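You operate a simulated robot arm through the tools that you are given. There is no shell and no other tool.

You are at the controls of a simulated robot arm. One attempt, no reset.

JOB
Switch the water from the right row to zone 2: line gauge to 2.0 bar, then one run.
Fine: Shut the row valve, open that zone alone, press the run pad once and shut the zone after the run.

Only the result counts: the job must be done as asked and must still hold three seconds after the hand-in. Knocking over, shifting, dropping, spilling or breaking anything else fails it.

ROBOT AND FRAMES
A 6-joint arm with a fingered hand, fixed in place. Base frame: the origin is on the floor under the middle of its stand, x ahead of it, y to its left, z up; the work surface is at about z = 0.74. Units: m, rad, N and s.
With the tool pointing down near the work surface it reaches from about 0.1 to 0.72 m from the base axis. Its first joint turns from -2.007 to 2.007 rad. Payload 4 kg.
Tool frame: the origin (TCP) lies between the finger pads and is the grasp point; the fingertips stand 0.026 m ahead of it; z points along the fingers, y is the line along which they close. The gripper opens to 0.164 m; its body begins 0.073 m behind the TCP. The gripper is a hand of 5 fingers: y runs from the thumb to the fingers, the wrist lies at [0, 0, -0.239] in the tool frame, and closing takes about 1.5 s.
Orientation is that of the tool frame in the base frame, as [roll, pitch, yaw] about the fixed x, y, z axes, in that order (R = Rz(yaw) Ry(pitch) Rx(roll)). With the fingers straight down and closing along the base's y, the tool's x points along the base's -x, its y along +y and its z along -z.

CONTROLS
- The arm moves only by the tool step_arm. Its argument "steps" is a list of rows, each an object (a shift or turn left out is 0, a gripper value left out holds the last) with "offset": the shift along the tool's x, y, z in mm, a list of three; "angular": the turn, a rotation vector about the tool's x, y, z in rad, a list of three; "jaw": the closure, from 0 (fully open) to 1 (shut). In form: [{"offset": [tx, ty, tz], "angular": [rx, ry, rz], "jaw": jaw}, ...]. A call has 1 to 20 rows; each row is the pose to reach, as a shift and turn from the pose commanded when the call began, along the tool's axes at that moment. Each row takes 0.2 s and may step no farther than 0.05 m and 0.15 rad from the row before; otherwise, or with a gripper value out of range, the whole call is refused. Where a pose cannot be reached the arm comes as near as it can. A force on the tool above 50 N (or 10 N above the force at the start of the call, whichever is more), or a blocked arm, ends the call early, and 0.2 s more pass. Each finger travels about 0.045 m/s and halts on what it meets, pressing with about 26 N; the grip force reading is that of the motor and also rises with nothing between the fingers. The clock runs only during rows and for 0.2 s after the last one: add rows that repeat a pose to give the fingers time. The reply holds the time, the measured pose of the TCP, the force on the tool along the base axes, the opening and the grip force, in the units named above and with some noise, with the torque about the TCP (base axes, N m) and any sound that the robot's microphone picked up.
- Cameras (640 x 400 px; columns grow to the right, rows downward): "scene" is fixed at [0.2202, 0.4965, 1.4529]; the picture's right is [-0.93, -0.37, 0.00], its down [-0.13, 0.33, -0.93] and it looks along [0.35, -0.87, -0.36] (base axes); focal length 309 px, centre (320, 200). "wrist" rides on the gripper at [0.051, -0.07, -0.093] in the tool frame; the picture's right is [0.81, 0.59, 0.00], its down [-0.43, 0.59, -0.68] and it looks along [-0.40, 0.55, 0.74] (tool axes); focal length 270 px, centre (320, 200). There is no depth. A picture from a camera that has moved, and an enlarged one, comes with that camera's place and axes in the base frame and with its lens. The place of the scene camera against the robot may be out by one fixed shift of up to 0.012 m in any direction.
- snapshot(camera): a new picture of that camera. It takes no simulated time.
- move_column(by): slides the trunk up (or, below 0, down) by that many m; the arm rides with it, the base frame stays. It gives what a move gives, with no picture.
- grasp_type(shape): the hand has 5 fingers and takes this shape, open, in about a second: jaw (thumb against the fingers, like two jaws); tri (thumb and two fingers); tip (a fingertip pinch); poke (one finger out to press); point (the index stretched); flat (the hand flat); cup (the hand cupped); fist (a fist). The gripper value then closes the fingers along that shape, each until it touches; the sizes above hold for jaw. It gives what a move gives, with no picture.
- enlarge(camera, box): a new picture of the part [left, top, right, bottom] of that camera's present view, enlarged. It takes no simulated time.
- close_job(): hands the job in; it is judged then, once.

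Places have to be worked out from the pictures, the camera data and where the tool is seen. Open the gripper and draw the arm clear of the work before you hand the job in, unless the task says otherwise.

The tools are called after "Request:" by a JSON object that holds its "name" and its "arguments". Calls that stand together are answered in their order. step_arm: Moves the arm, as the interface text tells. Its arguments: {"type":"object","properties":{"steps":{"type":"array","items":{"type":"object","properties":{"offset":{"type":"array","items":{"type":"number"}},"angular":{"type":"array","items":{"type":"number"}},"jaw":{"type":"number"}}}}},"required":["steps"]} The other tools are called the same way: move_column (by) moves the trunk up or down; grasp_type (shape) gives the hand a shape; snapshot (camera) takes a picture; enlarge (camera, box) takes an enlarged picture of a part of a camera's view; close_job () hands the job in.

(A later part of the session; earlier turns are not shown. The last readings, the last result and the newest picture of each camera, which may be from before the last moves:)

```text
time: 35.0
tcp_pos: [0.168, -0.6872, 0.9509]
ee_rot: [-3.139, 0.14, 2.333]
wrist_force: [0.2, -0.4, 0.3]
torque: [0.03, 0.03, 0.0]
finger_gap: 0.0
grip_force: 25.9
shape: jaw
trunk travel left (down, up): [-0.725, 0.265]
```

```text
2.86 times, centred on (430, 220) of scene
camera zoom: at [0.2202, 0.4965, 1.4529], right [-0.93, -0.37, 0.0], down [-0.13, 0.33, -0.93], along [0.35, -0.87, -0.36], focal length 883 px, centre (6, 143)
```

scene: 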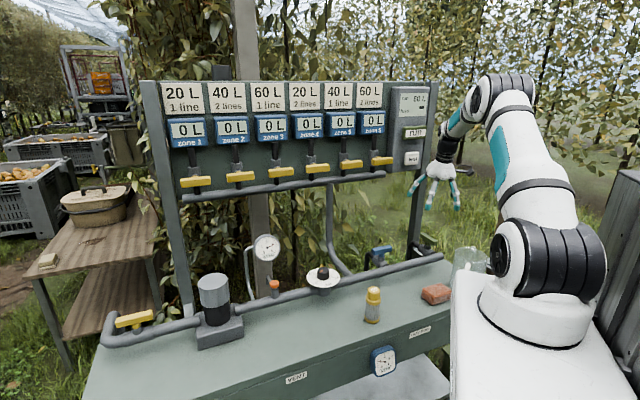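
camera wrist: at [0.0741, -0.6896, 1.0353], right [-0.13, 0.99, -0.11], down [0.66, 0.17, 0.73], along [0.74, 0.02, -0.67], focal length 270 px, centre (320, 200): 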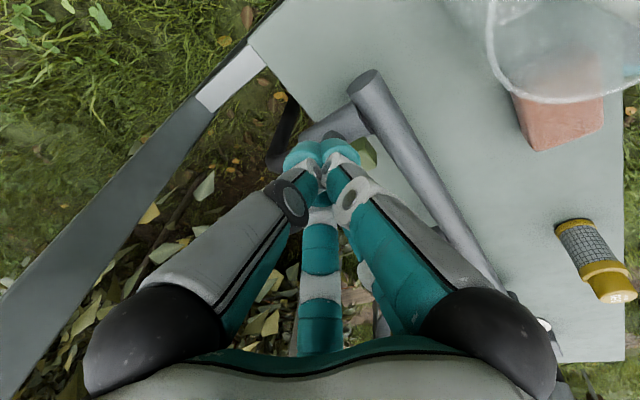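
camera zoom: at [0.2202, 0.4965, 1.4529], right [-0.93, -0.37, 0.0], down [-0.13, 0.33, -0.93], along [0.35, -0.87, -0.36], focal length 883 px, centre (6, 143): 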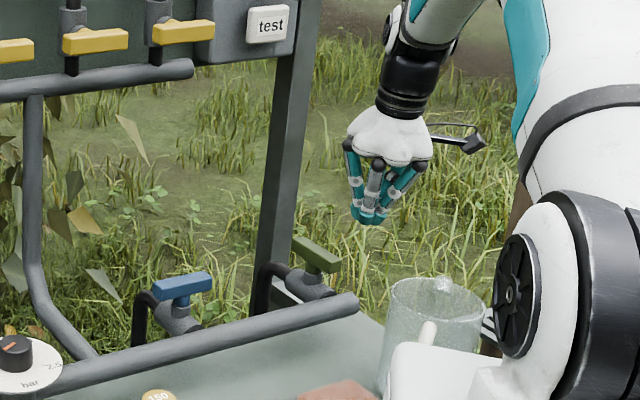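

The cone is beside and above the handle's near end, clear of the jug. I'll lower it alongside the handle to TCP z 0.866.

Request:
{"name": "step_arm", "arguments": {"steps": [{"offset": [4, 0, 28], "jaw": 1.0}, {"offset": [8, 0, 56], "jaw": 1.0}, {"offset": [12, 0, 84], "jaw": 1.0}, {"offset": [12, 0, 84], "jaw": 1.0}]}}

Request:
{"name": "enlarge", "arguments": {"camera": "wrist", "box": [240, 60, 440, 200]}}

Request:
{"name": "enlarge", "arguments": {"camera": "scene", "box": [380, 180, 490, 280]}}

```text
time: 36.0
tcp_pos: [0.1714, -0.6874, 0.868]
ee_rot: [-3.139, 0.139, 2.334]
wrist_force: [-0.2, -0.8, -1.0]
torque: [0.0, 0.01, -0.02]
finger_gap: 0.0
grip_force: 26.6
shape: jaw
trunk travel left (down, up): [-0.725, 0.265]
```

```text
2.86 times, centred on (340, 130) of wrist
camera zoom: at [0.0765, -0.6888, 0.9522], right [-0.13, 0.99, -0.11], down [0.66, 0.17, 0.73], along [0.74, 0.02, -0.67], focal length 772 px, centre (263, 400)
```

zoom: 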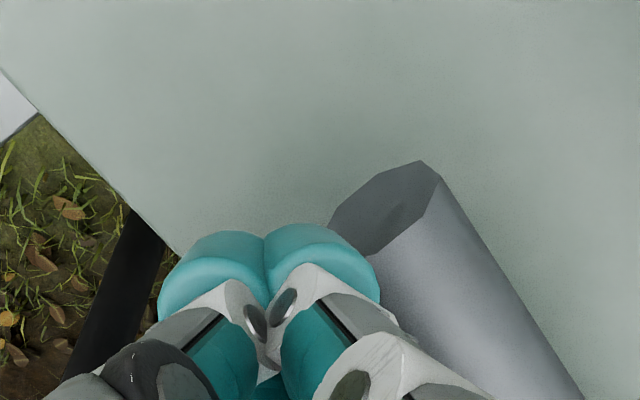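

```text
4.00 times, centred on (435, 230) of scene
camera zoom: at [0.2202, 0.4965, 1.4529], right [-0.93, -0.37, 0.0], down [-0.13, 0.33, -0.93], along [0.35, -0.87, -0.36], focal length 1236 px, centre (-140, 80)
```

zoom: 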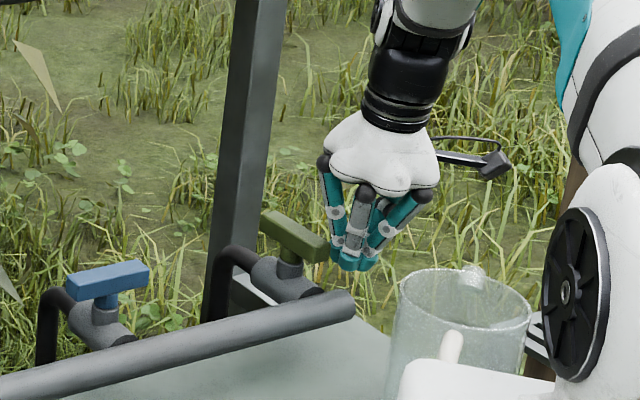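

The cone is right beside the near end of the handle. Now I push it to the left (clockwise seen from above) along the handle's arc, watching the force.

Request:
{"name": "step_arm", "arguments": {"steps": [{"offset": [5, 16, -1], "jaw": 1.0}, {"offset": [9, 31, -1.3], "jaw": 1.0}, {"offset": [10.5, 43, -1.5], "jaw": 1.0}]}}

Request:
{"name": "enlarge", "arguments": {"camera": "scene", "box": [380, 180, 490, 280]}}

```text
time: 36.8
tcp_pos: [0.1918, -0.6494, 0.8653]
ee_rot: [-3.14, 0.14, 2.333]
wrist_force: [-1.8, 0.3, 1.1]
torque: [0.01, -0.06, 0.0]
finger_gap: 0.0004
grip_force: 26.0
shape: jaw
trunk travel left (down, up): [-0.725, 0.265]
```

```text
4.00 times, centred on (435, 230) of scene
camera zoom: at [0.2202, 0.4965, 1.4529], right [-0.93, -0.37, 0.0], down [-0.13, 0.33, -0.93], along [0.35, -0.87, -0.36], focal length 1236 px, centre (-140, 80)
```

zoom: 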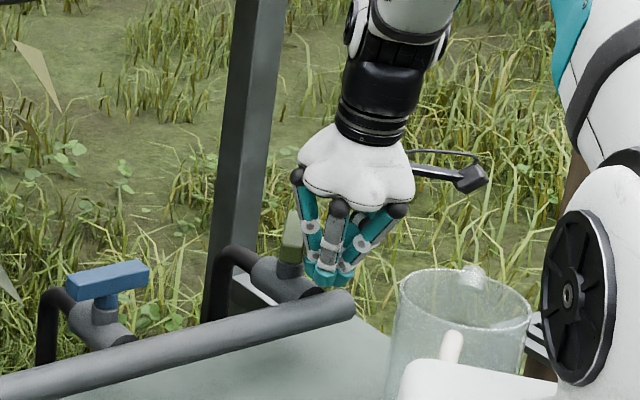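

The handle is turning with almost no force. I'll continue along the arc.

Request:
{"name": "step_arm", "arguments": {"steps": [{"offset": [0.5, 11.5, 0], "jaw": 1.0}, {"offset": [-3, 22, 0.5], "jaw": 1.0}, {"offset": [-10, 33, 1.5], "jaw": 1.0}]}}

Request:
{"name": "enlarge", "arguments": {"camera": "scene", "box": [380, 180, 490, 280]}}

```text
time: 37.6
tcp_pos: [0.2235, -0.6332, 0.867]
ee_rot: [-3.139, 0.14, 2.334]
wrist_force: [-2.0, 2.3, 1.0]
torque: [-0.03, -0.04, 0.0]
finger_gap: 0.0001
grip_force: 26.1
shape: jaw
trunk travel left (down, up): [-0.725, 0.265]
```

```text
4.00 times, centred on (435, 230) of scene
camera zoom: at [0.2202, 0.4965, 1.4529], right [-0.93, -0.37, 0.0], down [-0.13, 0.33, -0.93], along [0.35, -0.87, -0.36], focal length 1236 px, centre (-140, 80)
```

zoom: 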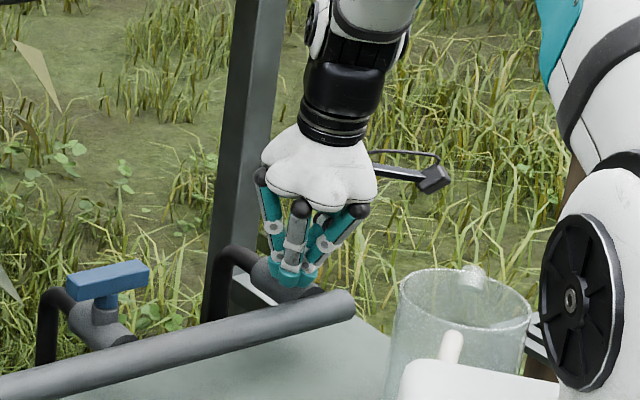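

I'll push a little further forward to seat the handle at its closed stop, watching for the force to rise.

Request:
{"name": "step_arm", "arguments": {"steps": [{"offset": [-4, 2, 0.6], "jaw": 1.0}, {"offset": [-8, 3, 1.1], "jaw": 1.0}, {"offset": [-11, 3, 1.6], "jaw": 1.0}]}}

Request:
{"name": "snapshot", "arguments": {"camera": "wrist"}}

```text
time: 38.4
tcp_pos: [0.2281, -0.6372, 0.8644]
ee_rot: [3.141, 0.136, 2.331]
wrist_force: [-34.2, 21.0, 0.9]
torque: [-0.06, -0.16, -0.36]
finger_gap: 0.0
grip_force: 25.5
shape: jaw
trunk travel left (down, up): [-0.725, 0.265]
```

```text
taken
camera wrist: at [0.1344, -0.6398, 0.9515], right [-0.13, 0.99, -0.11], down [0.66, 0.17, 0.73], along [0.74, 0.02, -0.67], focal length 270 px, centre (320, 200)
```

wrist: 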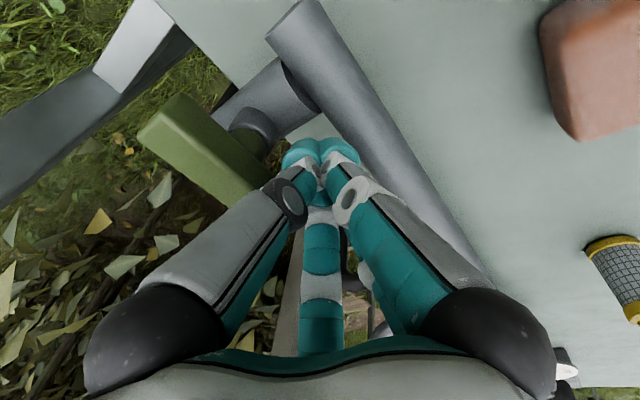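

The force rose to about 40 N, so the handle is at its stop and now lies along the pipe. I'll back off, lift and check it.

Request:
{"name": "step_arm", "arguments": {"steps": [{"offset": [15, 3, -2], "jaw": 1.0}, {"offset": [20, 3, -30], "jaw": 1.0}, {"offset": [18, 3, -75], "jaw": 1.0}, {"offset": [14, 3, -120], "jaw": 1.0}, {"offset": [10, 3, -165], "jaw": 1.0}]}}

Request:
{"name": "enlarge", "arguments": {"camera": "scene", "box": [350, 180, 490, 300]}}

Request:
{"name": "snapshot", "arguments": {"camera": "wrist"}}

Request:
{"name": "enlarge", "arguments": {"camera": "scene", "box": [350, 330, 420, 390]}}

```text
time: 39.6
tcp_pos: [0.2148, -0.616, 1.0279]
ee_rot: [-3.138, 0.139, 2.334]
wrist_force: [-0.1, 1.6, 0.0]
torque: [-0.05, 0.05, 0.0]
finger_gap: 0.0001
grip_force: 26.0
shape: jaw
trunk travel left (down, up): [-0.725, 0.265]
```

```text
3.33 times, centred on (420, 240) of scene
camera zoom: at [0.2202, 0.4965, 1.4529], right [-0.93, -0.37, 0.0], down [-0.13, 0.33, -0.93], along [0.35, -0.87, -0.36], focal length 1030 px, centre (-13, 67)
```

zoom: 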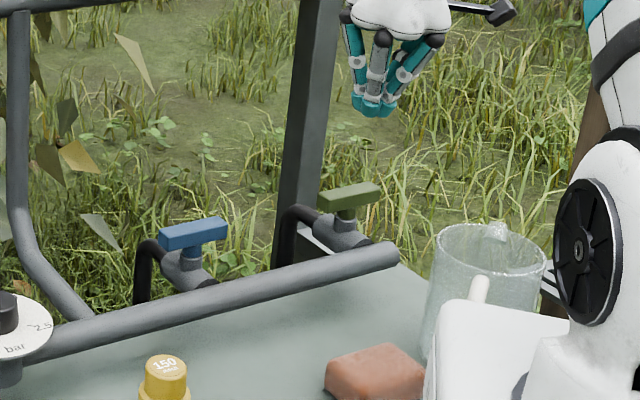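

```text
taken
camera wrist: at [0.1206, -0.6176, 1.1141], right [-0.13, 0.99, -0.11], down [0.66, 0.17, 0.73], along [0.74, 0.02, -0.67], focal length 270 px, centre (320, 200)
```

wrist: 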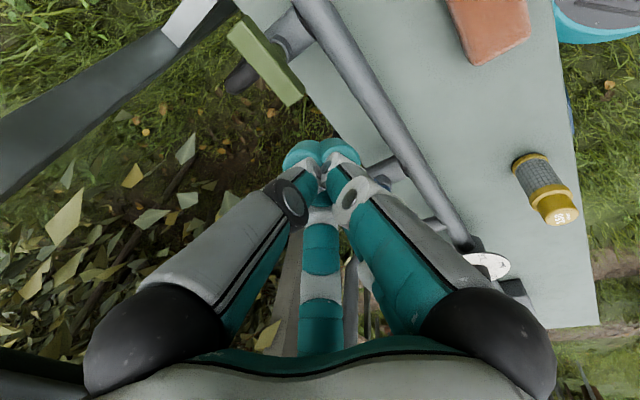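

```text
6.67 times, centred on (385, 360) of scene
camera zoom: at [0.2202, 0.4965, 1.4529], right [-0.93, -0.37, 0.0], down [-0.13, 0.33, -0.93], along [0.35, -0.87, -0.36], focal length 2060 px, centre (-113, -867)
```

zoom: 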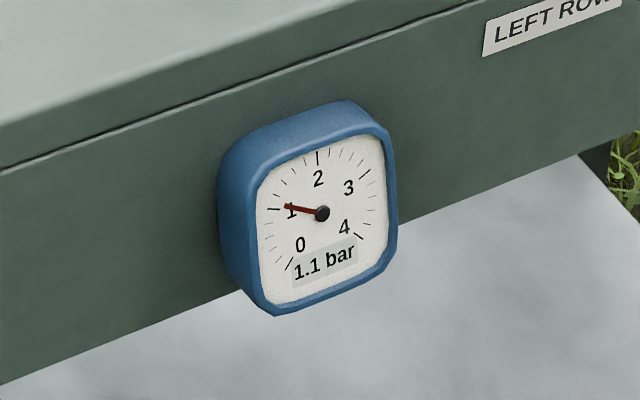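

The right-row valve is shut: its handle now lies parallel to the shut blue one, and the front gauge moved from 1.0 to 1.1 bar. I'll check the regulator dial and the other gauge now.

Request:
{"name": "enlarge", "arguments": {"camera": "scene", "box": [240, 225, 360, 305]}}

Request:
{"name": "enlarge", "arguments": {"camera": "scene", "box": [300, 255, 350, 300]}}

```text
5.00 times, centred on (300, 265) of scene
camera zoom: at [0.2202, 0.4965, 1.4529], right [-0.93, -0.37, 0.0], down [-0.13, 0.33, -0.93], along [0.35, -0.87, -0.36], focal length 1545 px, centre (420, -125)
```

zoom: 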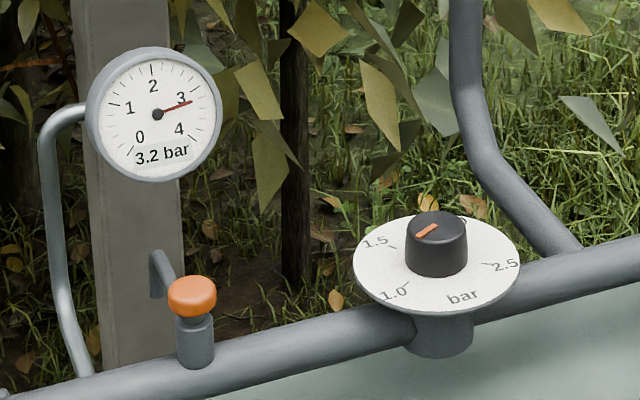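

```text
8.89 times, centred on (325, 278) of scene
camera zoom: at [0.2202, 0.4965, 1.4529], right [-0.93, -0.37, 0.0], down [-0.13, 0.33, -0.93], along [0.35, -0.87, -0.36], focal length 2746 px, centre (276, -489)
```

zoom: 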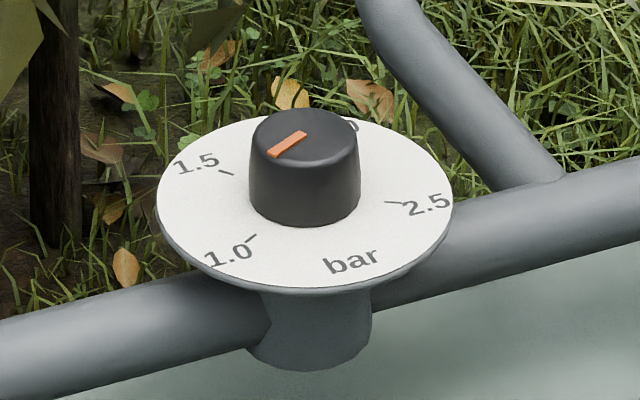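

The supply gauge is the round one (3.2 bar) and the line gauge is the blue one (1.1 bar). The regulator pointer sits near 1.0, and the scale rises clockwise by about 78° per 0.5 bar. I'll go to the regulator and look at it closely.

Request:
{"name": "step_arm", "arguments": {"steps": [{"offset": [15, 10, -40], "jaw": 1.0}, {"offset": [40, 40, -65], "jaw": 1.0}, {"offset": [70, 75, -75], "jaw": 1.0}, {"offset": [100, 112, -75], "jaw": 1.0}, {"offset": [125, 150, -75], "jaw": 1.0}, {"offset": [147, 190, -70], "jaw": 1.0}, {"offset": [147, 235, -65], "jaw": 1.0}, {"offset": [147, 278, -63], "jaw": 1.0}, {"offset": [147, 278, -63], "jaw": 1.0}]}}

Request:
{"name": "snapshot", "arguments": {"camera": "wrist"}}

Request:
{"name": "snapshot", "arguments": {"camera": "scene"}}

```text
time: 41.6
tcp_pos: [0.3065, -0.3097, 1.0706]
ee_rot: [-3.139, 0.139, 2.334]
wrist_force: [-1.2, -0.4, -0.9]
torque: [0.03, 0.03, -0.01]
finger_gap: 0.0
grip_force: 26.4
shape: jaw
trunk travel left (down, up): [-0.725, 0.265]
```

```text
taken
camera wrist: at [0.2133, -0.3107, 1.1551], right [-0.13, 0.99, -0.11], down [0.66, 0.17, 0.73], along [0.74, 0.02, -0.67], focal length 270 px, centre (320, 200)
```

wrist: 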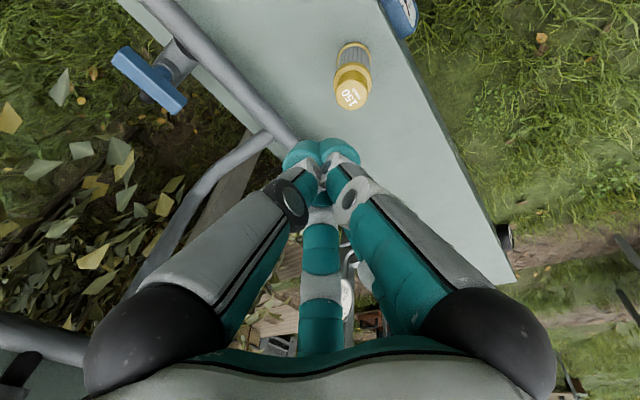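

```text
taken
```

scene: 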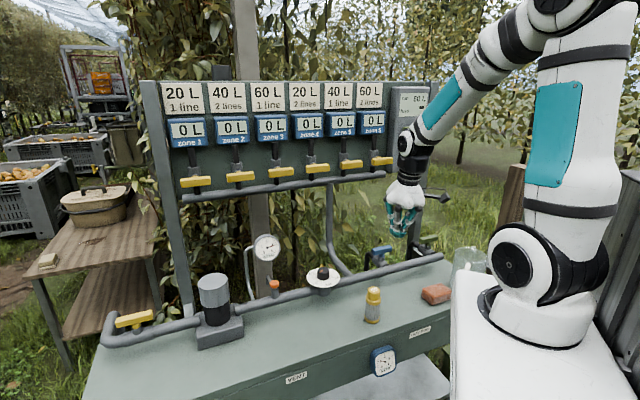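

The closed fingertips hide the dial, so I'll open the hand to look between the fingers.

Request:
{"name": "step_arm", "arguments": {"steps": [{"jaw": 0.0}, {"jaw": 0.0}, {"jaw": 0.0}, {"jaw": 0.0}, {"jaw": 0.0}, {"jaw": 0.0}, {"jaw": 0.0}, {"jaw": 0.0}]}}

Request:
{"name": "snapshot", "arguments": {"camera": "wrist"}}

Request:
{"name": "enlarge", "arguments": {"camera": "wrist", "box": [220, 130, 420, 270]}}

```text
time: 43.4
tcp_pos: [0.3067, -0.3096, 1.0695]
ee_rot: [-3.14, 0.14, 2.334]
wrist_force: [-0.7, 0.1, -0.3]
torque: [-0.01, 0.0, -0.02]
finger_gap: 0.164
grip_force: 0.0
shape: jaw
trunk travel left (down, up): [-0.725, 0.265]
```

```text
taken
camera wrist: at [0.2133, -0.3108, 1.1553], right [-0.13, 0.99, -0.11], down [0.66, 0.17, 0.73], along [0.74, 0.02, -0.67], focal length 270 px, centre (320, 200)
```

wrist: 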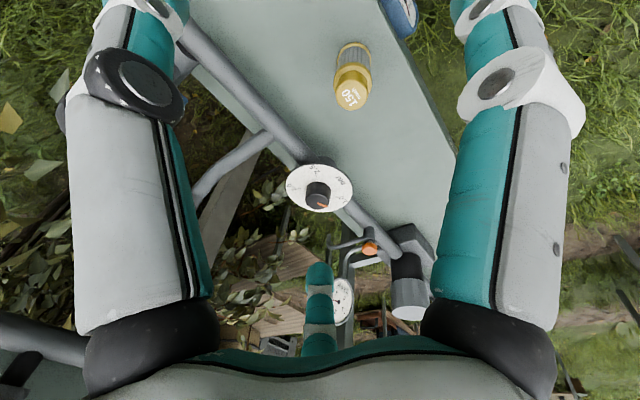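

```text
2.86 times, centred on (320, 200) of wrist
camera zoom: at [0.2133, -0.3108, 1.1553], right [-0.13, 0.99, -0.11], down [0.66, 0.17, 0.73], along [0.74, 0.02, -0.67], focal length 772 px, centre (320, 200)
```

zoom: 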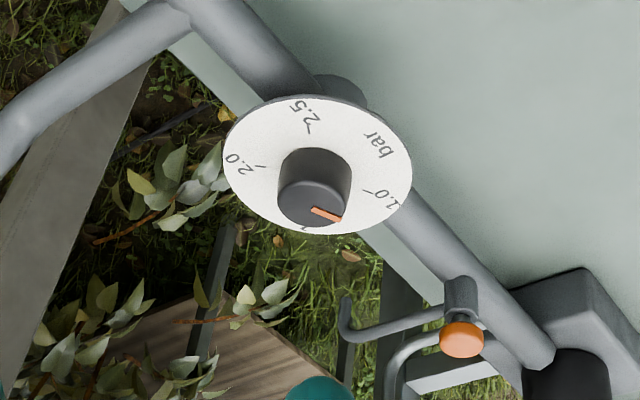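

I place the knob axis at about (0.532,-0.307), with the plate near z 0.846 and the knob top near 0.87. The pointer is near 1.04 and the 2.0 mark is about 150° clockwise. I'll move above the knob with the hand straight down, then test the roll range there.

Request:
{"name": "step_arm", "arguments": {"steps": [{"offset": [-24, 28, 10], "angular": [0, 0.05, 0], "jaw": 0.3}, {"offset": [-48, 55, 20], "angular": [0, 0.1, 0], "jaw": 0.3}, {"offset": [-72, 83, 35], "angular": [0, 0.14, 0], "jaw": 0.3}, {"offset": [-96, 110, 50], "angular": [0, 0.14, 0], "jaw": 0.3}, {"offset": [-120, 138, 70], "angular": [0, 0.14, 0], "jaw": 0.3}, {"offset": [-142.6, 164.8, 90], "angular": [0, 0.14, 0], "jaw": 0.3}, {"offset": [-142.6, 164.8, 90], "angular": [0, 0.14, 0], "jaw": 0.3}]}}

Request:
{"name": "step_arm", "arguments": {"steps": [{"angular": [0, 0, -0.147]}, {"angular": [0, 0, -0.294]}, {"angular": [0, 0, -0.441]}, {"angular": [0, 0, -0.588]}, {"angular": [0, 0, -0.735]}, {"angular": [0, 0, -0.882]}, {"angular": [0, 0, -1.029]}, {"angular": [0, 0, -1.176]}, {"angular": [0, 0, -1.323]}, {"angular": [0, 0, -1.47]}, {"angular": [0, 0, -1.617]}, {"angular": [0, 0, -1.764]}, {"angular": [0, 0, -1.911]}, {"angular": [0, 0, -2.058]}, {"angular": [0, 0, -2.2]}, {"angular": [0, 0, -2.2]}]}}

Request:
{"name": "snapshot", "arguments": {"camera": "wrist"}}

Request:
{"name": "snapshot", "arguments": {"camera": "scene"}}

```text
time: 45.0
tcp_pos: [0.5327, -0.3067, 0.9999]
ee_rot: [-3.14, 0.001, 2.334]
wrist_force: [-0.2, 0.2, 0.3]
torque: [0.02, 0.01, -0.01]
finger_gap: 0.1153
grip_force: 0.0
shape: jaw
trunk travel left (down, up): [-0.725, 0.265]
```

```text
time: 48.4
tcp_pos: [0.5467, -0.2154, 0.9677]
ee_rot: [-3.12, -0.134, -1.914]
wrist_force: [0.5, -0.2, -0.3]
torque: [0.0, -0.02, -0.02]
finger_gap: 0.1155
grip_force: 0.0
shape: jaw
out of reach, approached as far as the arm can: row 12, 13, 14, 15, 16
trunk travel left (down, up): [-0.725, 0.265]
```

```text
taken
camera wrist: at [0.5985, -0.2732, 1.0679], right [-0.82, -0.56, 0.1], down [-0.4, 0.69, 0.6], along [-0.4, 0.45, -0.79], focal length 270 px, centre (320, 200)
```

wrist: 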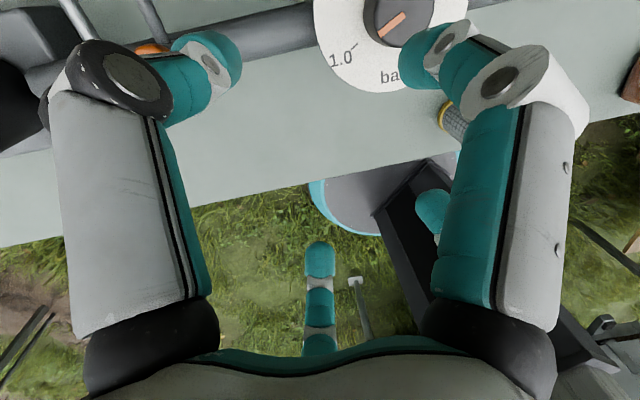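

```text
taken
```

scene: 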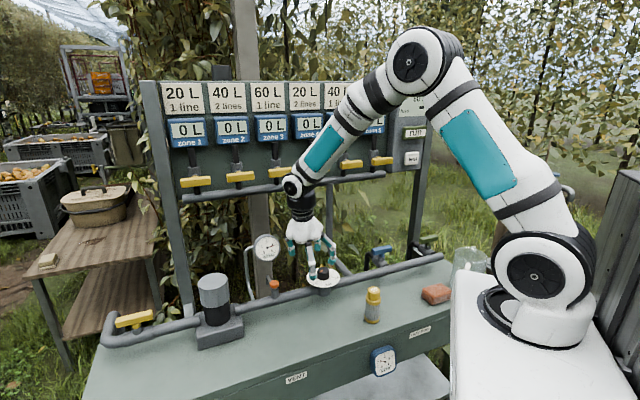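

The roll limit is around ψ≈140° here, so I'll return above the knob at ψ≈130° with the hand straight down and then test the other direction.

Request:
{"name": "step_arm", "arguments": {"steps": [{"offset": [24, -4, -5], "angular": [-0.0138, -0.0313, 0.13]}, {"offset": [47, -9, -10], "angular": [-0.0276, -0.0627, 0.26]}, {"offset": [71, -13, -15], "angular": [-0.0415, -0.094, 0.389]}, {"offset": [94, -18, -19.5], "angular": [-0.0553, -0.1254, 0.519]}, {"offset": [94, -18, -19.5], "angular": [-0.0553, -0.1254, 0.519]}]}}

```text
time: 49.6
tcp_pos: [0.5317, -0.3031, 1.0024]
ee_rot: [-3.14, 0.0, -2.433]
wrist_force: [0.2, 0.3, -0.1]
torque: [0.0, -0.01, -0.01]
finger_gap: 0.1154
grip_force: 0.1
shape: jaw
trunk travel left (down, up): [-0.725, 0.265]
```

Back above the knob at ψ≈130°. Now I'll dry-run the clockwise turn of about 157° in free air.

Request:
{"name": "step_arm", "arguments": {"steps": [{"angular": [0, 0, 0.14]}, {"angular": [0, 0, 0.28]}, {"angular": [0, 0, 0.42]}, {"angular": [0, 0, 0.56]}, {"angular": [0, 0, 0.7]}, {"angular": [0, 0, 0.84]}, {"angular": [0, 0, 0.98]}, {"angular": [0, 0, 1.12]}, {"angular": [0, 0, 1.26]}, {"angular": [0, 0, 1.4]}, {"angular": [0, 0, 1.54]}, {"angular": [0, 0, 1.68]}, {"angular": [0, 0, 1.82]}, {"angular": [0, 0, 1.96]}, {"angular": [0, 0, 2.1]}, {"angular": [0, 0, 2.24]}, {"angular": [0, 0, 2.38]}, {"angular": [0, 0, 2.52]}, {"angular": [0, 0, 2.66]}, {"angular": [0, 0, 2.75]}]}}

Request:
{"name": "snapshot", "arguments": {"camera": "wrist"}}

```text
time: 53.8
tcp_pos: [0.5314, -0.3042, 1.0022]
ee_rot: [3.141, 0.0, 1.099]
wrist_force: [0.3, 0.3, -0.3]
torque: [-0.01, 0.02, 0.0]
finger_gap: 0.1154
grip_force: 0.0
shape: jaw
trunk travel left (down, up): [-0.725, 0.265]
```

```text
taken
camera wrist: at [0.4922, -0.2276, 1.0945], right [0.89, 0.45, 0.0], down [0.33, -0.65, 0.68], along [0.31, -0.6, -0.73], focal length 270 px, centre (320, 200)
```

wrist: 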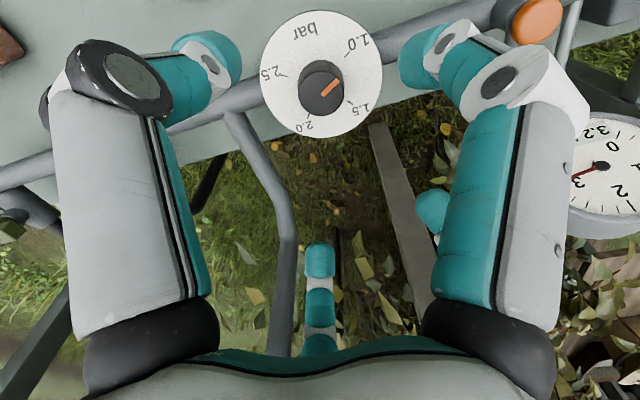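

The full 157° range is reachable. From here the dial is clear, so I'll enlarge it to refine the knob centre and pointer.

Request:
{"name": "enlarge", "arguments": {"camera": "wrist", "box": [245, 0, 395, 150]}}

```text
2.67 times, centred on (320, 75) of wrist
camera zoom: at [0.4922, -0.2276, 1.0945], right [0.89, 0.45, 0.0], down [0.33, -0.65, 0.68], along [0.31, -0.6, -0.73], focal length 721 px, centre (320, 533)
```

zoom: 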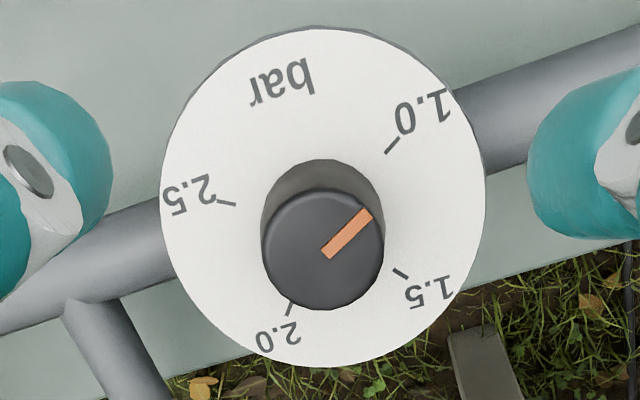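

This view gives the knob axis as (0.5335,-0.307), knob top z≈0.868, pointer at the 1.0 mark and 2.0 mark 160° clockwise. I'll roll back to the start angle, then centre and descend over the knob.

Request:
{"name": "step_arm", "arguments": {"steps": [{"angular": [0, 0, -0.14]}, {"angular": [0, 0, -0.28]}, {"angular": [0, 0, -0.42]}, {"angular": [0, 0, -0.56]}, {"angular": [0, 0, -0.7]}, {"angular": [0, 0, -0.84]}, {"angular": [0, 0, -0.98]}, {"angular": [0, 0, -1.12]}, {"angular": [0, 0, -1.26]}, {"angular": [0, 0, -1.4]}, {"angular": [0, 0, -1.54]}, {"angular": [0, 0, -1.68]}, {"angular": [0, 0, -1.82]}, {"angular": [0, 0, -1.96]}, {"angular": [0, 0, -2.1]}, {"angular": [0, 0, -2.24]}, {"angular": [0, 0, -2.38]}, {"angular": [0, 0, -2.52]}, {"angular": [0, 0, -2.66]}, {"angular": [0, 0, -2.75], "jaw": 0.45}]}}

```text
time: 58.0
tcp_pos: [0.5319, -0.3051, 1.0025]
ee_rot: [-3.141, -0.001, -2.429]
wrist_force: [0.7, -0.5, 0.0]
torque: [-0.02, 0.0, -0.01]
finger_gap: 0.0908
grip_force: 0.0
shape: jaw
trunk travel left (down, up): [-0.725, 0.265]
```

Centred within a few millimetres. I'll descend to TCP z≈0.8815 with the hand partly open around the knob.

Request:
{"name": "step_arm", "arguments": {"steps": [{"offset": [0.6, -3.5, 30], "jaw": 0.45}, {"offset": [0.6, -3.5, 60], "jaw": 0.45}, {"offset": [0.6, -3.5, 90], "jaw": 0.45}, {"offset": [0.6, -3.5, 110], "jaw": 0.45}, {"offset": [0.6, -3.5, 121], "jaw": 0.45}, {"offset": [0.6, -3.5, 121], "jaw": 0.45}]}}

Request:
{"name": "snapshot", "arguments": {"camera": "wrist"}}

Request:
{"name": "enlarge", "arguments": {"camera": "scene", "box": [260, 200, 380, 310]}}

```text
time: 59.4
tcp_pos: [0.5359, -0.3061, 0.8801]
ee_rot: [-3.141, 0.0, -2.432]
wrist_force: [-1.0, -0.6, 0.4]
torque: [-0.02, -0.01, 0.04]
finger_gap: 0.0907
grip_force: 0.1
shape: jaw
trunk travel left (down, up): [-0.725, 0.265]
```

```text
taken
camera wrist: at [0.5418, -0.3916, 0.9733], right [-1.0, -0.08, 0.0], down [-0.06, 0.73, 0.68], along [-0.05, 0.67, -0.74], focal length 270 px, centre (320, 200)
```

wrist: 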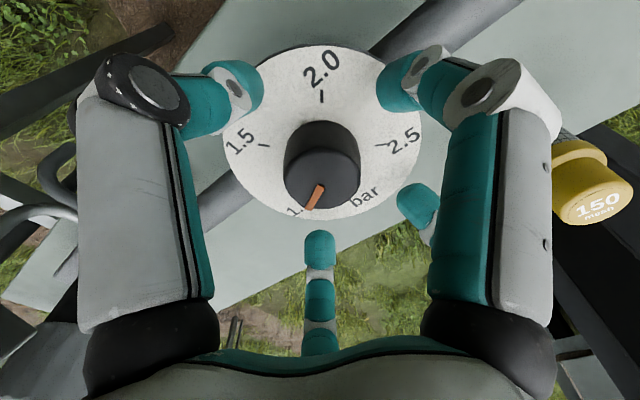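

```text
3.64 times, centred on (320, 255) of scene
camera zoom: at [0.2202, 0.4965, 1.4529], right [-0.93, -0.37, 0.0], down [-0.13, 0.33, -0.93], along [0.35, -0.87, -0.36], focal length 1123 px, centre (320, 0)
```

zoom: 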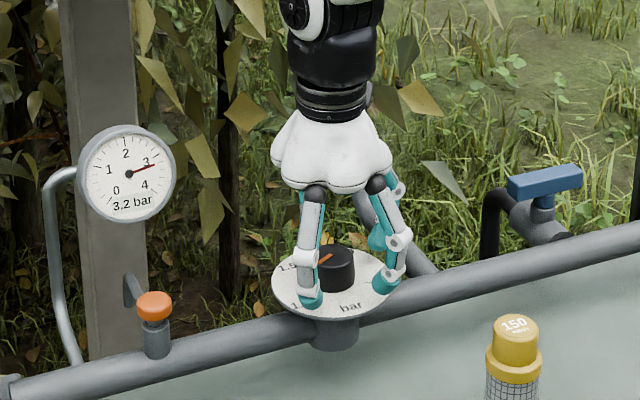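

The knob sits in the middle of the fingers. I'll close on it.

Request:
{"name": "step_arm", "arguments": {"steps": [{"jaw": 0.7}, {"jaw": 0.8}, {"jaw": 0.9}, {"jaw": 1.0}, {"jaw": 1.0}, {"jaw": 1.0}, {"jaw": 1.0}, {"jaw": 1.0}]}}

Request:
{"name": "snapshot", "arguments": {"camera": "wrist"}}

```text
time: 61.2
tcp_pos: [0.5351, -0.3069, 0.881]
ee_rot: [-3.141, 0.0, -2.433]
wrist_force: [0.6, -0.2, -2.7]
torque: [-0.01, -0.04, 0.01]
finger_gap: 0.033
grip_force: 25.5
shape: jaw
trunk travel left (down, up): [-0.725, 0.265]
```

```text
taken
camera wrist: at [0.5419, -0.3917, 0.9732], right [-1.0, -0.08, 0.0], down [-0.06, 0.73, 0.68], along [-0.05, 0.67, -0.74], focal length 270 px, centre (320, 200)
```

wrist: 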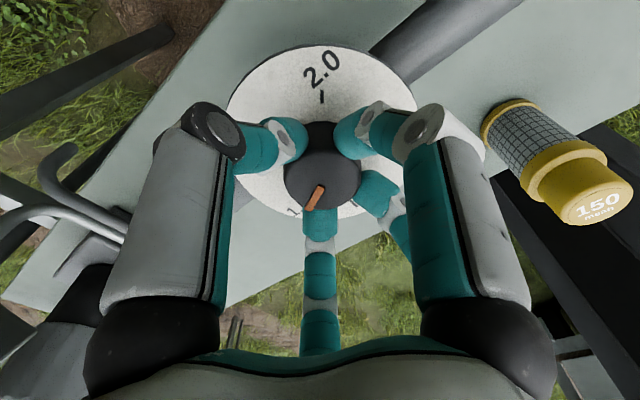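

Gripped with balanced forces. I'll turn clockwise about 32° and check the pointer and gauge.

Request:
{"name": "step_arm", "arguments": {"steps": [{"angular": [0, 0, 0.14], "jaw": 1.0}, {"angular": [0, 0, 0.28], "jaw": 1.0}, {"angular": [0, 0, 0.42], "jaw": 1.0}, {"angular": [0, 0, 0.56], "jaw": 1.0}]}}

Request:
{"name": "snapshot", "arguments": {"camera": "wrist"}}

Request:
{"name": "enlarge", "arguments": {"camera": "scene", "box": [350, 330, 420, 390]}}

```text
time: 62.2
tcp_pos: [0.5344, -0.3062, 0.8808]
ee_rot: [-3.14, 0.002, -2.993]
wrist_force: [2.4, -1.4, -5.7]
torque: [-0.06, -0.05, 0.04]
finger_gap: 0.0333
grip_force: 26.6
shape: jaw
trunk travel left (down, up): [-0.725, 0.265]
```

```text
taken
camera wrist: at [0.4952, -0.3829, 0.9732], right [-0.89, 0.46, 0.0], down [0.34, 0.65, 0.68], along [0.31, 0.6, -0.74], focal length 270 px, centre (320, 200)
```

wrist: 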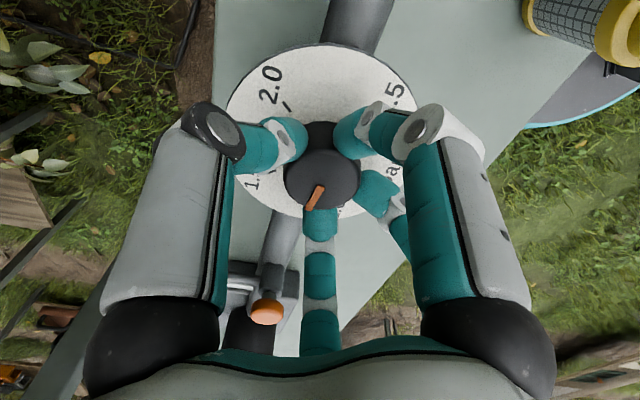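

```text
6.67 times, centred on (385, 360) of scene
camera zoom: at [0.2202, 0.4965, 1.4529], right [-0.93, -0.37, 0.0], down [-0.13, 0.33, -0.93], along [0.35, -0.87, -0.36], focal length 2060 px, centre (-113, -867)
```

zoom: 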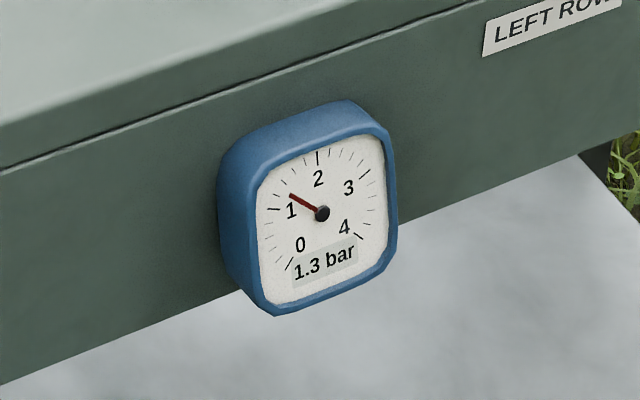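

The knob turns with the hand and the line gauge reads 1.3 bar. I'll turn about 96° more.

Request:
{"name": "step_arm", "arguments": {"steps": [{"angular": [0, 0, 0.14], "jaw": 1.0}, {"angular": [0, 0, 0.28], "jaw": 1.0}, {"angular": [0, 0, 0.42], "jaw": 1.0}, {"angular": [0, 0, 0.56], "jaw": 1.0}, {"angular": [0, 0, 0.7], "jaw": 1.0}, {"angular": [0, 0, 0.84], "jaw": 1.0}, {"angular": [0, 0, 0.98], "jaw": 1.0}, {"angular": [0, 0, 1.12], "jaw": 1.0}, {"angular": [0, 0, 1.26], "jaw": 1.0}, {"angular": [0, 0, 1.4], "jaw": 1.0}, {"angular": [0, 0, 1.54], "jaw": 1.0}, {"angular": [0, 0, 1.68], "jaw": 1.0}]}}

Request:
{"name": "enlarge", "arguments": {"camera": "scene", "box": [350, 330, 420, 390]}}

Request:
{"name": "snapshot", "arguments": {"camera": "wrist"}}

```text
time: 64.8
tcp_pos: [0.5348, -0.308, 0.8804]
ee_rot: [3.14, -0.002, 1.609]
wrist_force: [0.6, -9.5, -8.4]
torque: [-0.21, 0.03, 0.05]
finger_gap: 0.0328
grip_force: 25.9
shape: jaw
trunk travel left (down, up): [-0.725, 0.265]
```

```text
6.67 times, centred on (385, 360) of scene
camera zoom: at [0.2202, 0.4965, 1.4529], right [-0.93, -0.37, 0.0], down [-0.13, 0.33, -0.93], along [0.35, -0.87, -0.36], focal length 2060 px, centre (-113, -867)
```

zoom: 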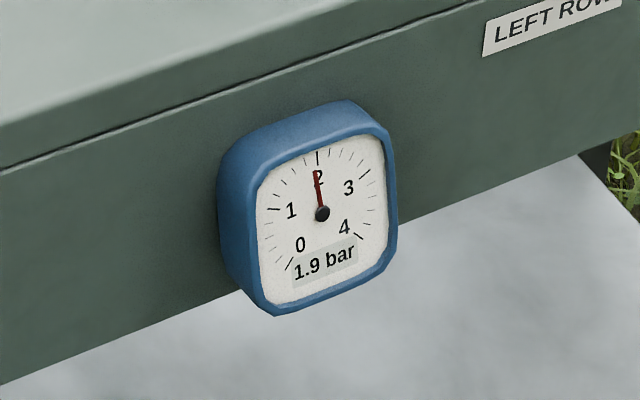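

```text
taken
camera wrist: at [0.4622, -0.2599, 0.9732], right [0.56, 0.83, 0.0], down [0.61, -0.41, 0.68], along [0.56, -0.38, -0.74], focal length 270 px, centre (320, 200)
```

wrist: 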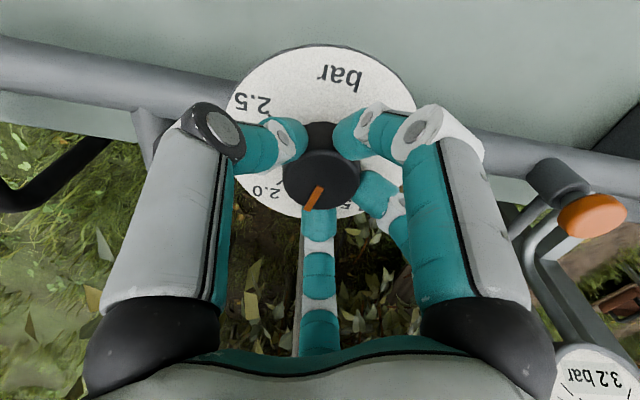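

The line gauge reads 1.9 bar. I'll add a small turn of about 8° and let the gauge settle.

Request:
{"name": "step_arm", "arguments": {"steps": [{"angular": [0, 0, 0.07], "jaw": 1.0}, {"angular": [0, 0, 0.14], "jaw": 1.0}, {"angular": [0, 0, 0.14], "jaw": 1.0}, {"angular": [0, 0, 0.14], "jaw": 1.0}, {"angular": [0, 0, 0.14], "jaw": 1.0}]}}

Request:
{"name": "enlarge", "arguments": {"camera": "scene", "box": [350, 330, 420, 390]}}

```text
time: 66.0
tcp_pos: [0.5332, -0.3079, 0.8807]
ee_rot: [3.141, -0.001, 1.471]
wrist_force: [-2.9, -11.8, -9.7]
torque: [-0.29, 0.13, -0.02]
finger_gap: 0.0327
grip_force: 26.2
shape: jaw
trunk travel left (down, up): [-0.725, 0.265]
```

```text
6.67 times, centred on (385, 360) of scene
camera zoom: at [0.2202, 0.4965, 1.4529], right [-0.93, -0.37, 0.0], down [-0.13, 0.33, -0.93], along [0.35, -0.87, -0.36], focal length 2060 px, centre (-113, -867)
```

zoom: 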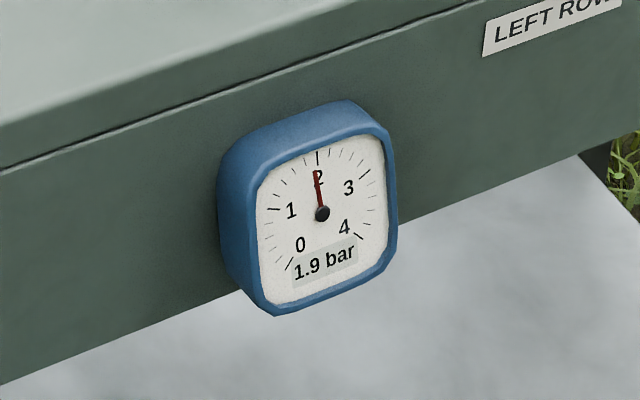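

It still reads 1.9. I'll turn another 8°.

Request:
{"name": "step_arm", "arguments": {"steps": [{"angular": [0, 0, 0.07], "jaw": 1.0}, {"angular": [0, 0, 0.14], "jaw": 1.0}, {"angular": [0, 0, 0.14], "jaw": 1.0}, {"angular": [0, 0, 0.14], "jaw": 1.0}, {"angular": [0, 0, 0.14], "jaw": 1.0}]}}

Request:
{"name": "enlarge", "arguments": {"camera": "scene", "box": [350, 330, 420, 390]}}

Request:
{"name": "snapshot", "arguments": {"camera": "wrist"}}

```text
time: 67.2
tcp_pos: [0.5322, -0.3086, 0.8801]
ee_rot: [-3.14, 0.0, 1.332]
wrist_force: [-1.3, -11.5, -12.6]
torque: [-0.32, 0.09, 0.03]
finger_gap: 0.0329
grip_force: 26.4
shape: jaw
trunk travel left (down, up): [-0.725, 0.265]
```

```text
6.67 times, centred on (385, 360) of scene
camera zoom: at [0.2202, 0.4965, 1.4529], right [-0.93, -0.37, 0.0], down [-0.13, 0.33, -0.93], along [0.35, -0.87, -0.36], focal length 2060 px, centre (-113, -867)
```

zoom: 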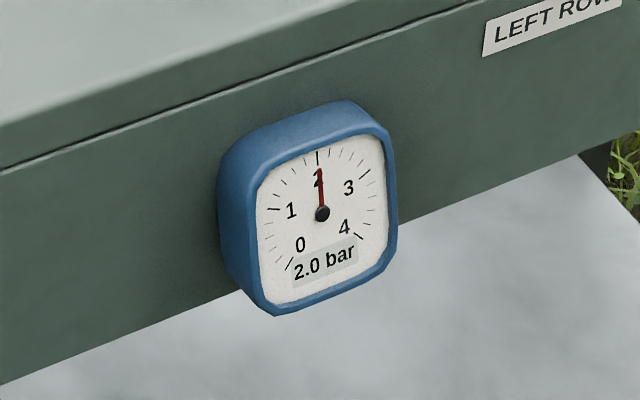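

```text
taken
camera wrist: at [0.4779, -0.2418, 0.9734], right [0.76, 0.65, 0.0], down [0.48, -0.56, 0.68], along [0.44, -0.52, -0.74], focal length 270 px, centre (320, 200)
```

wrist: 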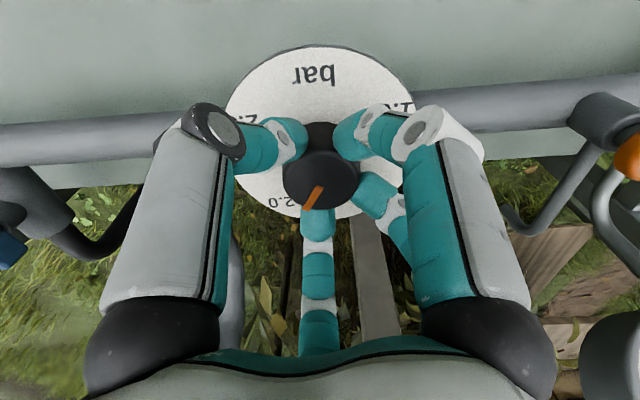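

The gauge now reads 2.0, just past the step from 1.9. I'll add about 8° more so it stays near 2.0 with a little flow droop, then check again.

Request:
{"name": "step_arm", "arguments": {"steps": [{"angular": [0, 0, 0.06], "jaw": 1.0}, {"angular": [0, 0, 0.12], "jaw": 1.0}, {"angular": [0, 0, 0.12], "jaw": 1.0}, {"angular": [0, 0, 0.12], "jaw": 1.0}, {"angular": [0, 0, 0.12], "jaw": 1.0}]}}

Request:
{"name": "enlarge", "arguments": {"camera": "scene", "box": [350, 330, 420, 390]}}

```text
time: 68.4
tcp_pos: [0.5344, -0.3089, 0.8799]
ee_rot: [-3.141, -0.001, 1.21]
wrist_force: [-5.9, -9.7, -10.5]
torque: [-0.24, 0.2, 0.02]
finger_gap: 0.0327
grip_force: 25.7
shape: jaw
trunk travel left (down, up): [-0.725, 0.265]
```

```text
6.67 times, centred on (385, 360) of scene
camera zoom: at [0.2202, 0.4965, 1.4529], right [-0.93, -0.37, 0.0], down [-0.13, 0.33, -0.93], along [0.35, -0.87, -0.36], focal length 2060 px, centre (-113, -867)
```

zoom: 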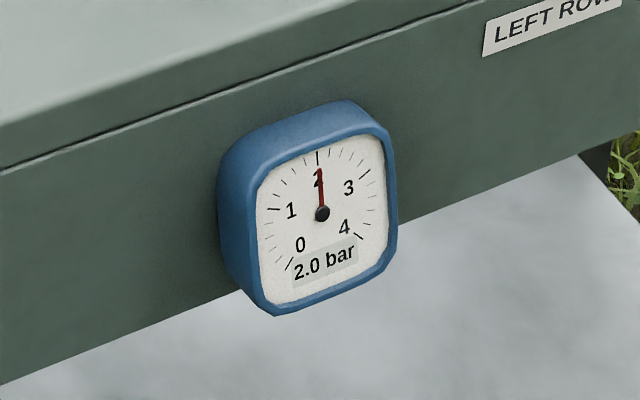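

The gauge holds 2.0 bar. I'll release the knob, lift straight up and check the dial and gauge again.

Request:
{"name": "step_arm", "arguments": {"steps": [{"jaw": 0.7}, {"jaw": 0.55}, {"jaw": 0.45}, {"jaw": 0.45}, {"jaw": 0.45}]}}

Request:
{"name": "step_arm", "arguments": {"steps": [{"offset": [0, 0, -30], "jaw": 0.45}, {"offset": [0, 0, -70], "jaw": 0.45}, {"offset": [0, 0, -110], "jaw": 0.45}, {"offset": [0, 0, -140], "jaw": 0.45}]}}

Request:
{"name": "snapshot", "arguments": {"camera": "wrist"}}

Request:
{"name": "enlarge", "arguments": {"camera": "scene", "box": [350, 330, 420, 390]}}

Request:
{"name": "enlarge", "arguments": {"camera": "scene", "box": [240, 225, 360, 305]}}

```text
time: 69.6
tcp_pos: [0.5343, -0.3064, 0.8811]
ee_rot: [3.141, 0.0, 1.212]
wrist_force: [-0.1, -0.8, 1.0]
torque: [-0.01, 0.01, 0.0]
finger_gap: 0.0894
grip_force: 0.1
shape: jaw
trunk travel left (down, up): [-0.725, 0.265]
```

```text
time: 70.6
tcp_pos: [0.5319, -0.3074, 1.022]
ee_rot: [3.139, 0.002, 1.213]
wrist_force: [-0.8, 0.4, 0.7]
torque: [0.02, -0.01, -0.01]
finger_gap: 0.0896
grip_force: 0.1
shape: jaw
trunk travel left (down, up): [-0.725, 0.265]
```

```text
taken
camera wrist: at [0.485, -0.2336, 1.1146], right [0.83, 0.55, 0.0], down [0.4, -0.61, 0.68], along [0.37, -0.57, -0.73], focal length 270 px, centre (320, 200)
```

wrist: 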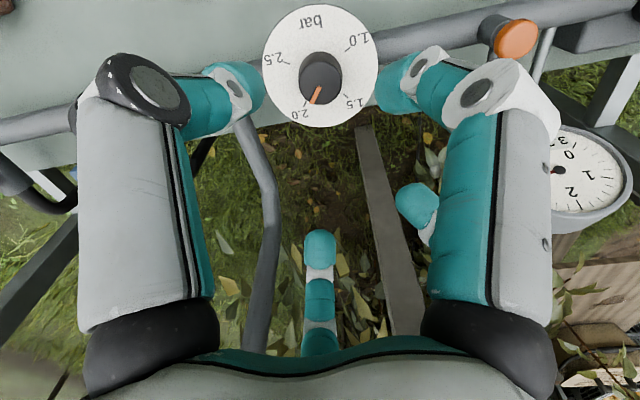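

```text
6.67 times, centred on (385, 360) of scene
camera zoom: at [0.2202, 0.4965, 1.4529], right [-0.93, -0.37, 0.0], down [-0.13, 0.33, -0.93], along [0.35, -0.87, -0.36], focal length 2060 px, centre (-113, -867)
```

zoom: 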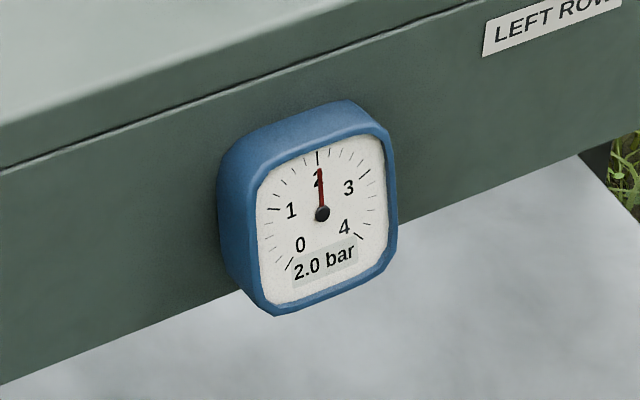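

```text
5.00 times, centred on (300, 265) of scene
camera zoom: at [0.2202, 0.4965, 1.4529], right [-0.93, -0.37, 0.0], down [-0.13, 0.33, -0.93], along [0.35, -0.87, -0.36], focal length 1545 px, centre (420, -125)
```

zoom: 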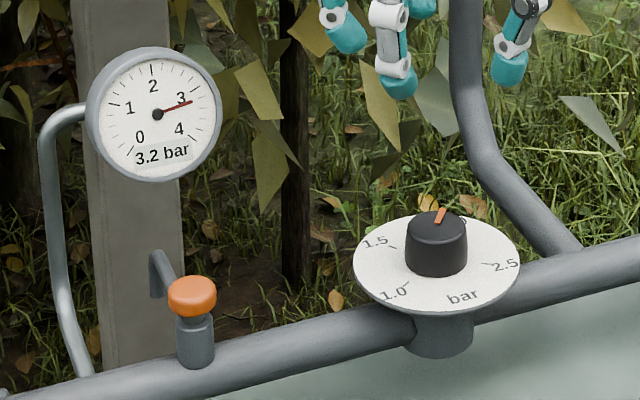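

Gauge steady at 2.0 bar and the row valve shut. Next is zone 2. I'll lift and move to a spot in front of it with the hand still down, then roll and tilt the hand to face the panel.

Request:
{"name": "step_arm", "arguments": {"steps": [{"offset": [0, 0, -45], "jaw": 0.6}, {"offset": [0, 0, -90], "jaw": 0.8}, {"offset": [30, -3, -128], "jaw": 1.0}, {"offset": [75, -8, -128], "jaw": 1.0}, {"offset": [122, -12, -128], "jaw": 1.0}, {"offset": [170, -17, -128], "jaw": 1.0}, {"offset": [218, -22, -128], "jaw": 1.0}, {"offset": [264, -26, -128], "jaw": 1.0}, {"offset": [264, -26, -128], "jaw": 1.0}]}}

Request:
{"name": "step_arm", "arguments": {"steps": [{"angular": [0, 0, -0.14]}, {"angular": [0, 0, -0.28]}, {"angular": [0, 0, -0.42]}, {"angular": [0, 0, -0.56]}, {"angular": [0, 0, -0.7]}, {"angular": [0, 0, -0.84]}, {"angular": [0, 0, -0.98]}, {"angular": [0, 0, -1.12]}, {"angular": [0, 0, -1.26]}, {"angular": [0, 0, -1.4]}, {"angular": [0, 0, -1.54]}, {"angular": [0, 0, -1.68]}, {"angular": [0, 0, -1.82]}, {"angular": [0, 0, -1.96]}, {"angular": [0, 0, -2.1]}, {"angular": [0, 0, -2.24]}, {"angular": [0, 0, -2.38]}, {"angular": [0, 0, -2.52]}, {"angular": [0, 0, -2.6]}]}}

```text
time: 72.6
tcp_pos: [0.6042, -0.0492, 1.1499]
ee_rot: [3.139, 0.002, 1.209]
wrist_force: [-0.5, -0.6, -0.3]
torque: [0.0, -0.01, -0.01]
finger_gap: 0.0
grip_force: 26.3
shape: jaw
trunk travel left (down, up): [-0.725, 0.265]
```

```text
time: 76.6
tcp_pos: [0.6024, -0.05, 1.1486]
ee_rot: [-3.139, -0.001, -2.47]
wrist_force: [0.3, 0.9, 0.2]
torque: [0.02, 0.0, 0.01]
finger_gap: 0.0
grip_force: 26.0
shape: jaw
trunk travel left (down, up): [-0.725, 0.265]
```

Now I'll tilt the hand up to face the panel, advancing to about 12 cm in front of the zone 2 handle.

Request:
{"name": "step_arm", "arguments": {"steps": [{"offset": [-1.8, -13.4, -4.5], "angular": [0.1423, -0.0125, 0]}, {"offset": [-3.6, -26.9, -9.1], "angular": [0.2845, -0.025, 0]}, {"offset": [-5.5, -40.3, -13.6], "angular": [0.4268, -0.0375, 0]}, {"offset": [-7.3, -53.8, -18.2], "angular": [0.5691, -0.05, 0]}, {"offset": [-9.1, -67.2, -22.7], "angular": [0.7113, -0.0625, 0]}, {"offset": [-10.9, -80.7, -27.3], "angular": [0.8536, -0.075, 0]}, {"offset": [-12.7, -94.1, -31.8], "angular": [0.9958, -0.0875, 0]}, {"offset": [-14.5, -107.6, -36.4], "angular": [1.1381, -0.1, 0]}, {"offset": [-16.4, -121, -40.9], "angular": [1.2804, -0.1125, 0]}, {"offset": [-18.2, -134.5, -45.5], "angular": [1.4226, -0.125, 0]}, {"offset": [-20, -147.9, -50], "angular": [1.5648, -0.1374, 0]}]}}

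Request:
{"name": "snapshot", "arguments": {"camera": "wrist"}}

Request:
{"name": "snapshot", "arguments": {"camera": "scene"}}

```text
time: 79.0
tcp_pos: [0.7106, -0.1535, 1.1986]
ee_rot: [-1.568, 0.088, -2.382]
wrist_force: [0.2, -1.0, 0.3]
torque: [0.03, 0.0, 0.0]
finger_gap: 0.0
grip_force: 25.7
shape: jaw
trunk travel left (down, up): [-0.725, 0.265]
```

```text
taken
camera wrist: at [0.6054, -0.1241, 1.2633], right [-0.55, -0.52, -0.66], down [-0.11, 0.82, -0.56], along [0.83, -0.23, -0.51], focal length 270 px, centre (320, 200)
```

wrist: 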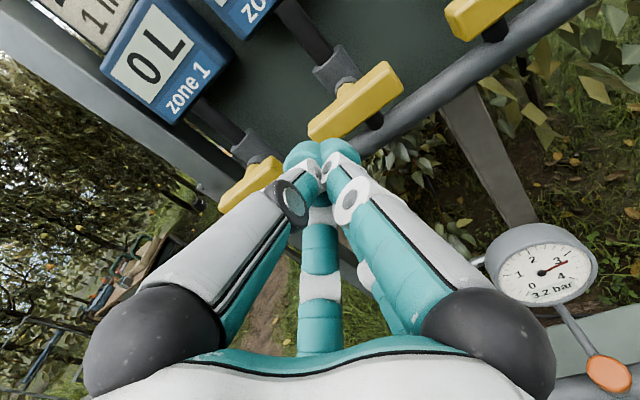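

```text
taken
```

scene: 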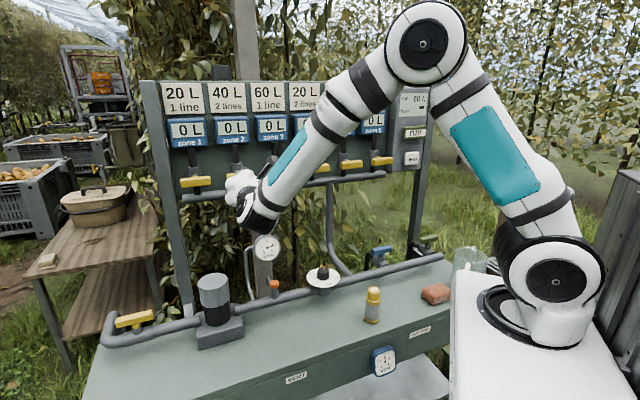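

The hand faces the panel, and zone 2's handle is at about (0.781,-0.254,1.179). I'll enlarge for detail of the handle, stem and pipe.

Request:
{"name": "enlarge", "arguments": {"camera": "wrist", "box": [270, 30, 430, 170]}}

Request:
{"name": "enlarge", "arguments": {"camera": "scene", "box": [170, 130, 300, 230]}}

```text
2.86 times, centred on (350, 100) of wrist
camera zoom: at [0.6054, -0.1241, 1.2633], right [-0.55, -0.52, -0.66], down [-0.11, 0.82, -0.56], along [0.83, -0.23, -0.51], focal length 772 px, centre (234, 486)
```

zoom: 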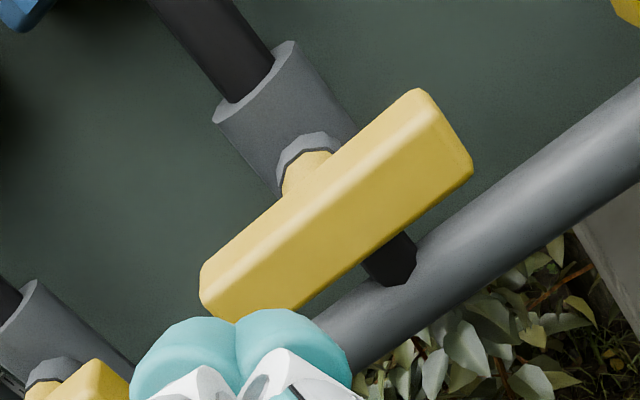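

```text
4.00 times, centred on (235, 180) of scene
camera zoom: at [0.2202, 0.4965, 1.4529], right [-0.93, -0.37, 0.0], down [-0.13, 0.33, -0.93], along [0.35, -0.87, -0.36], focal length 1236 px, centre (660, 280)
```

zoom: 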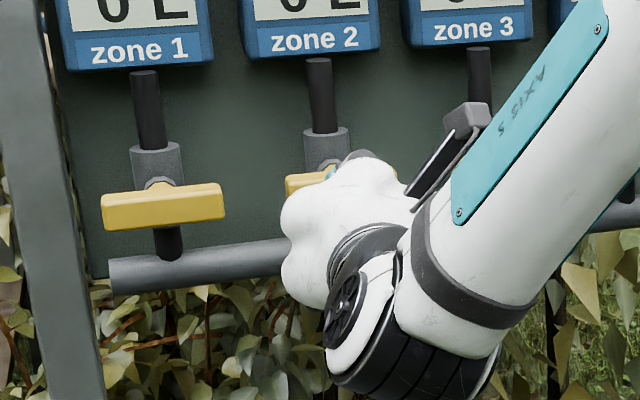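

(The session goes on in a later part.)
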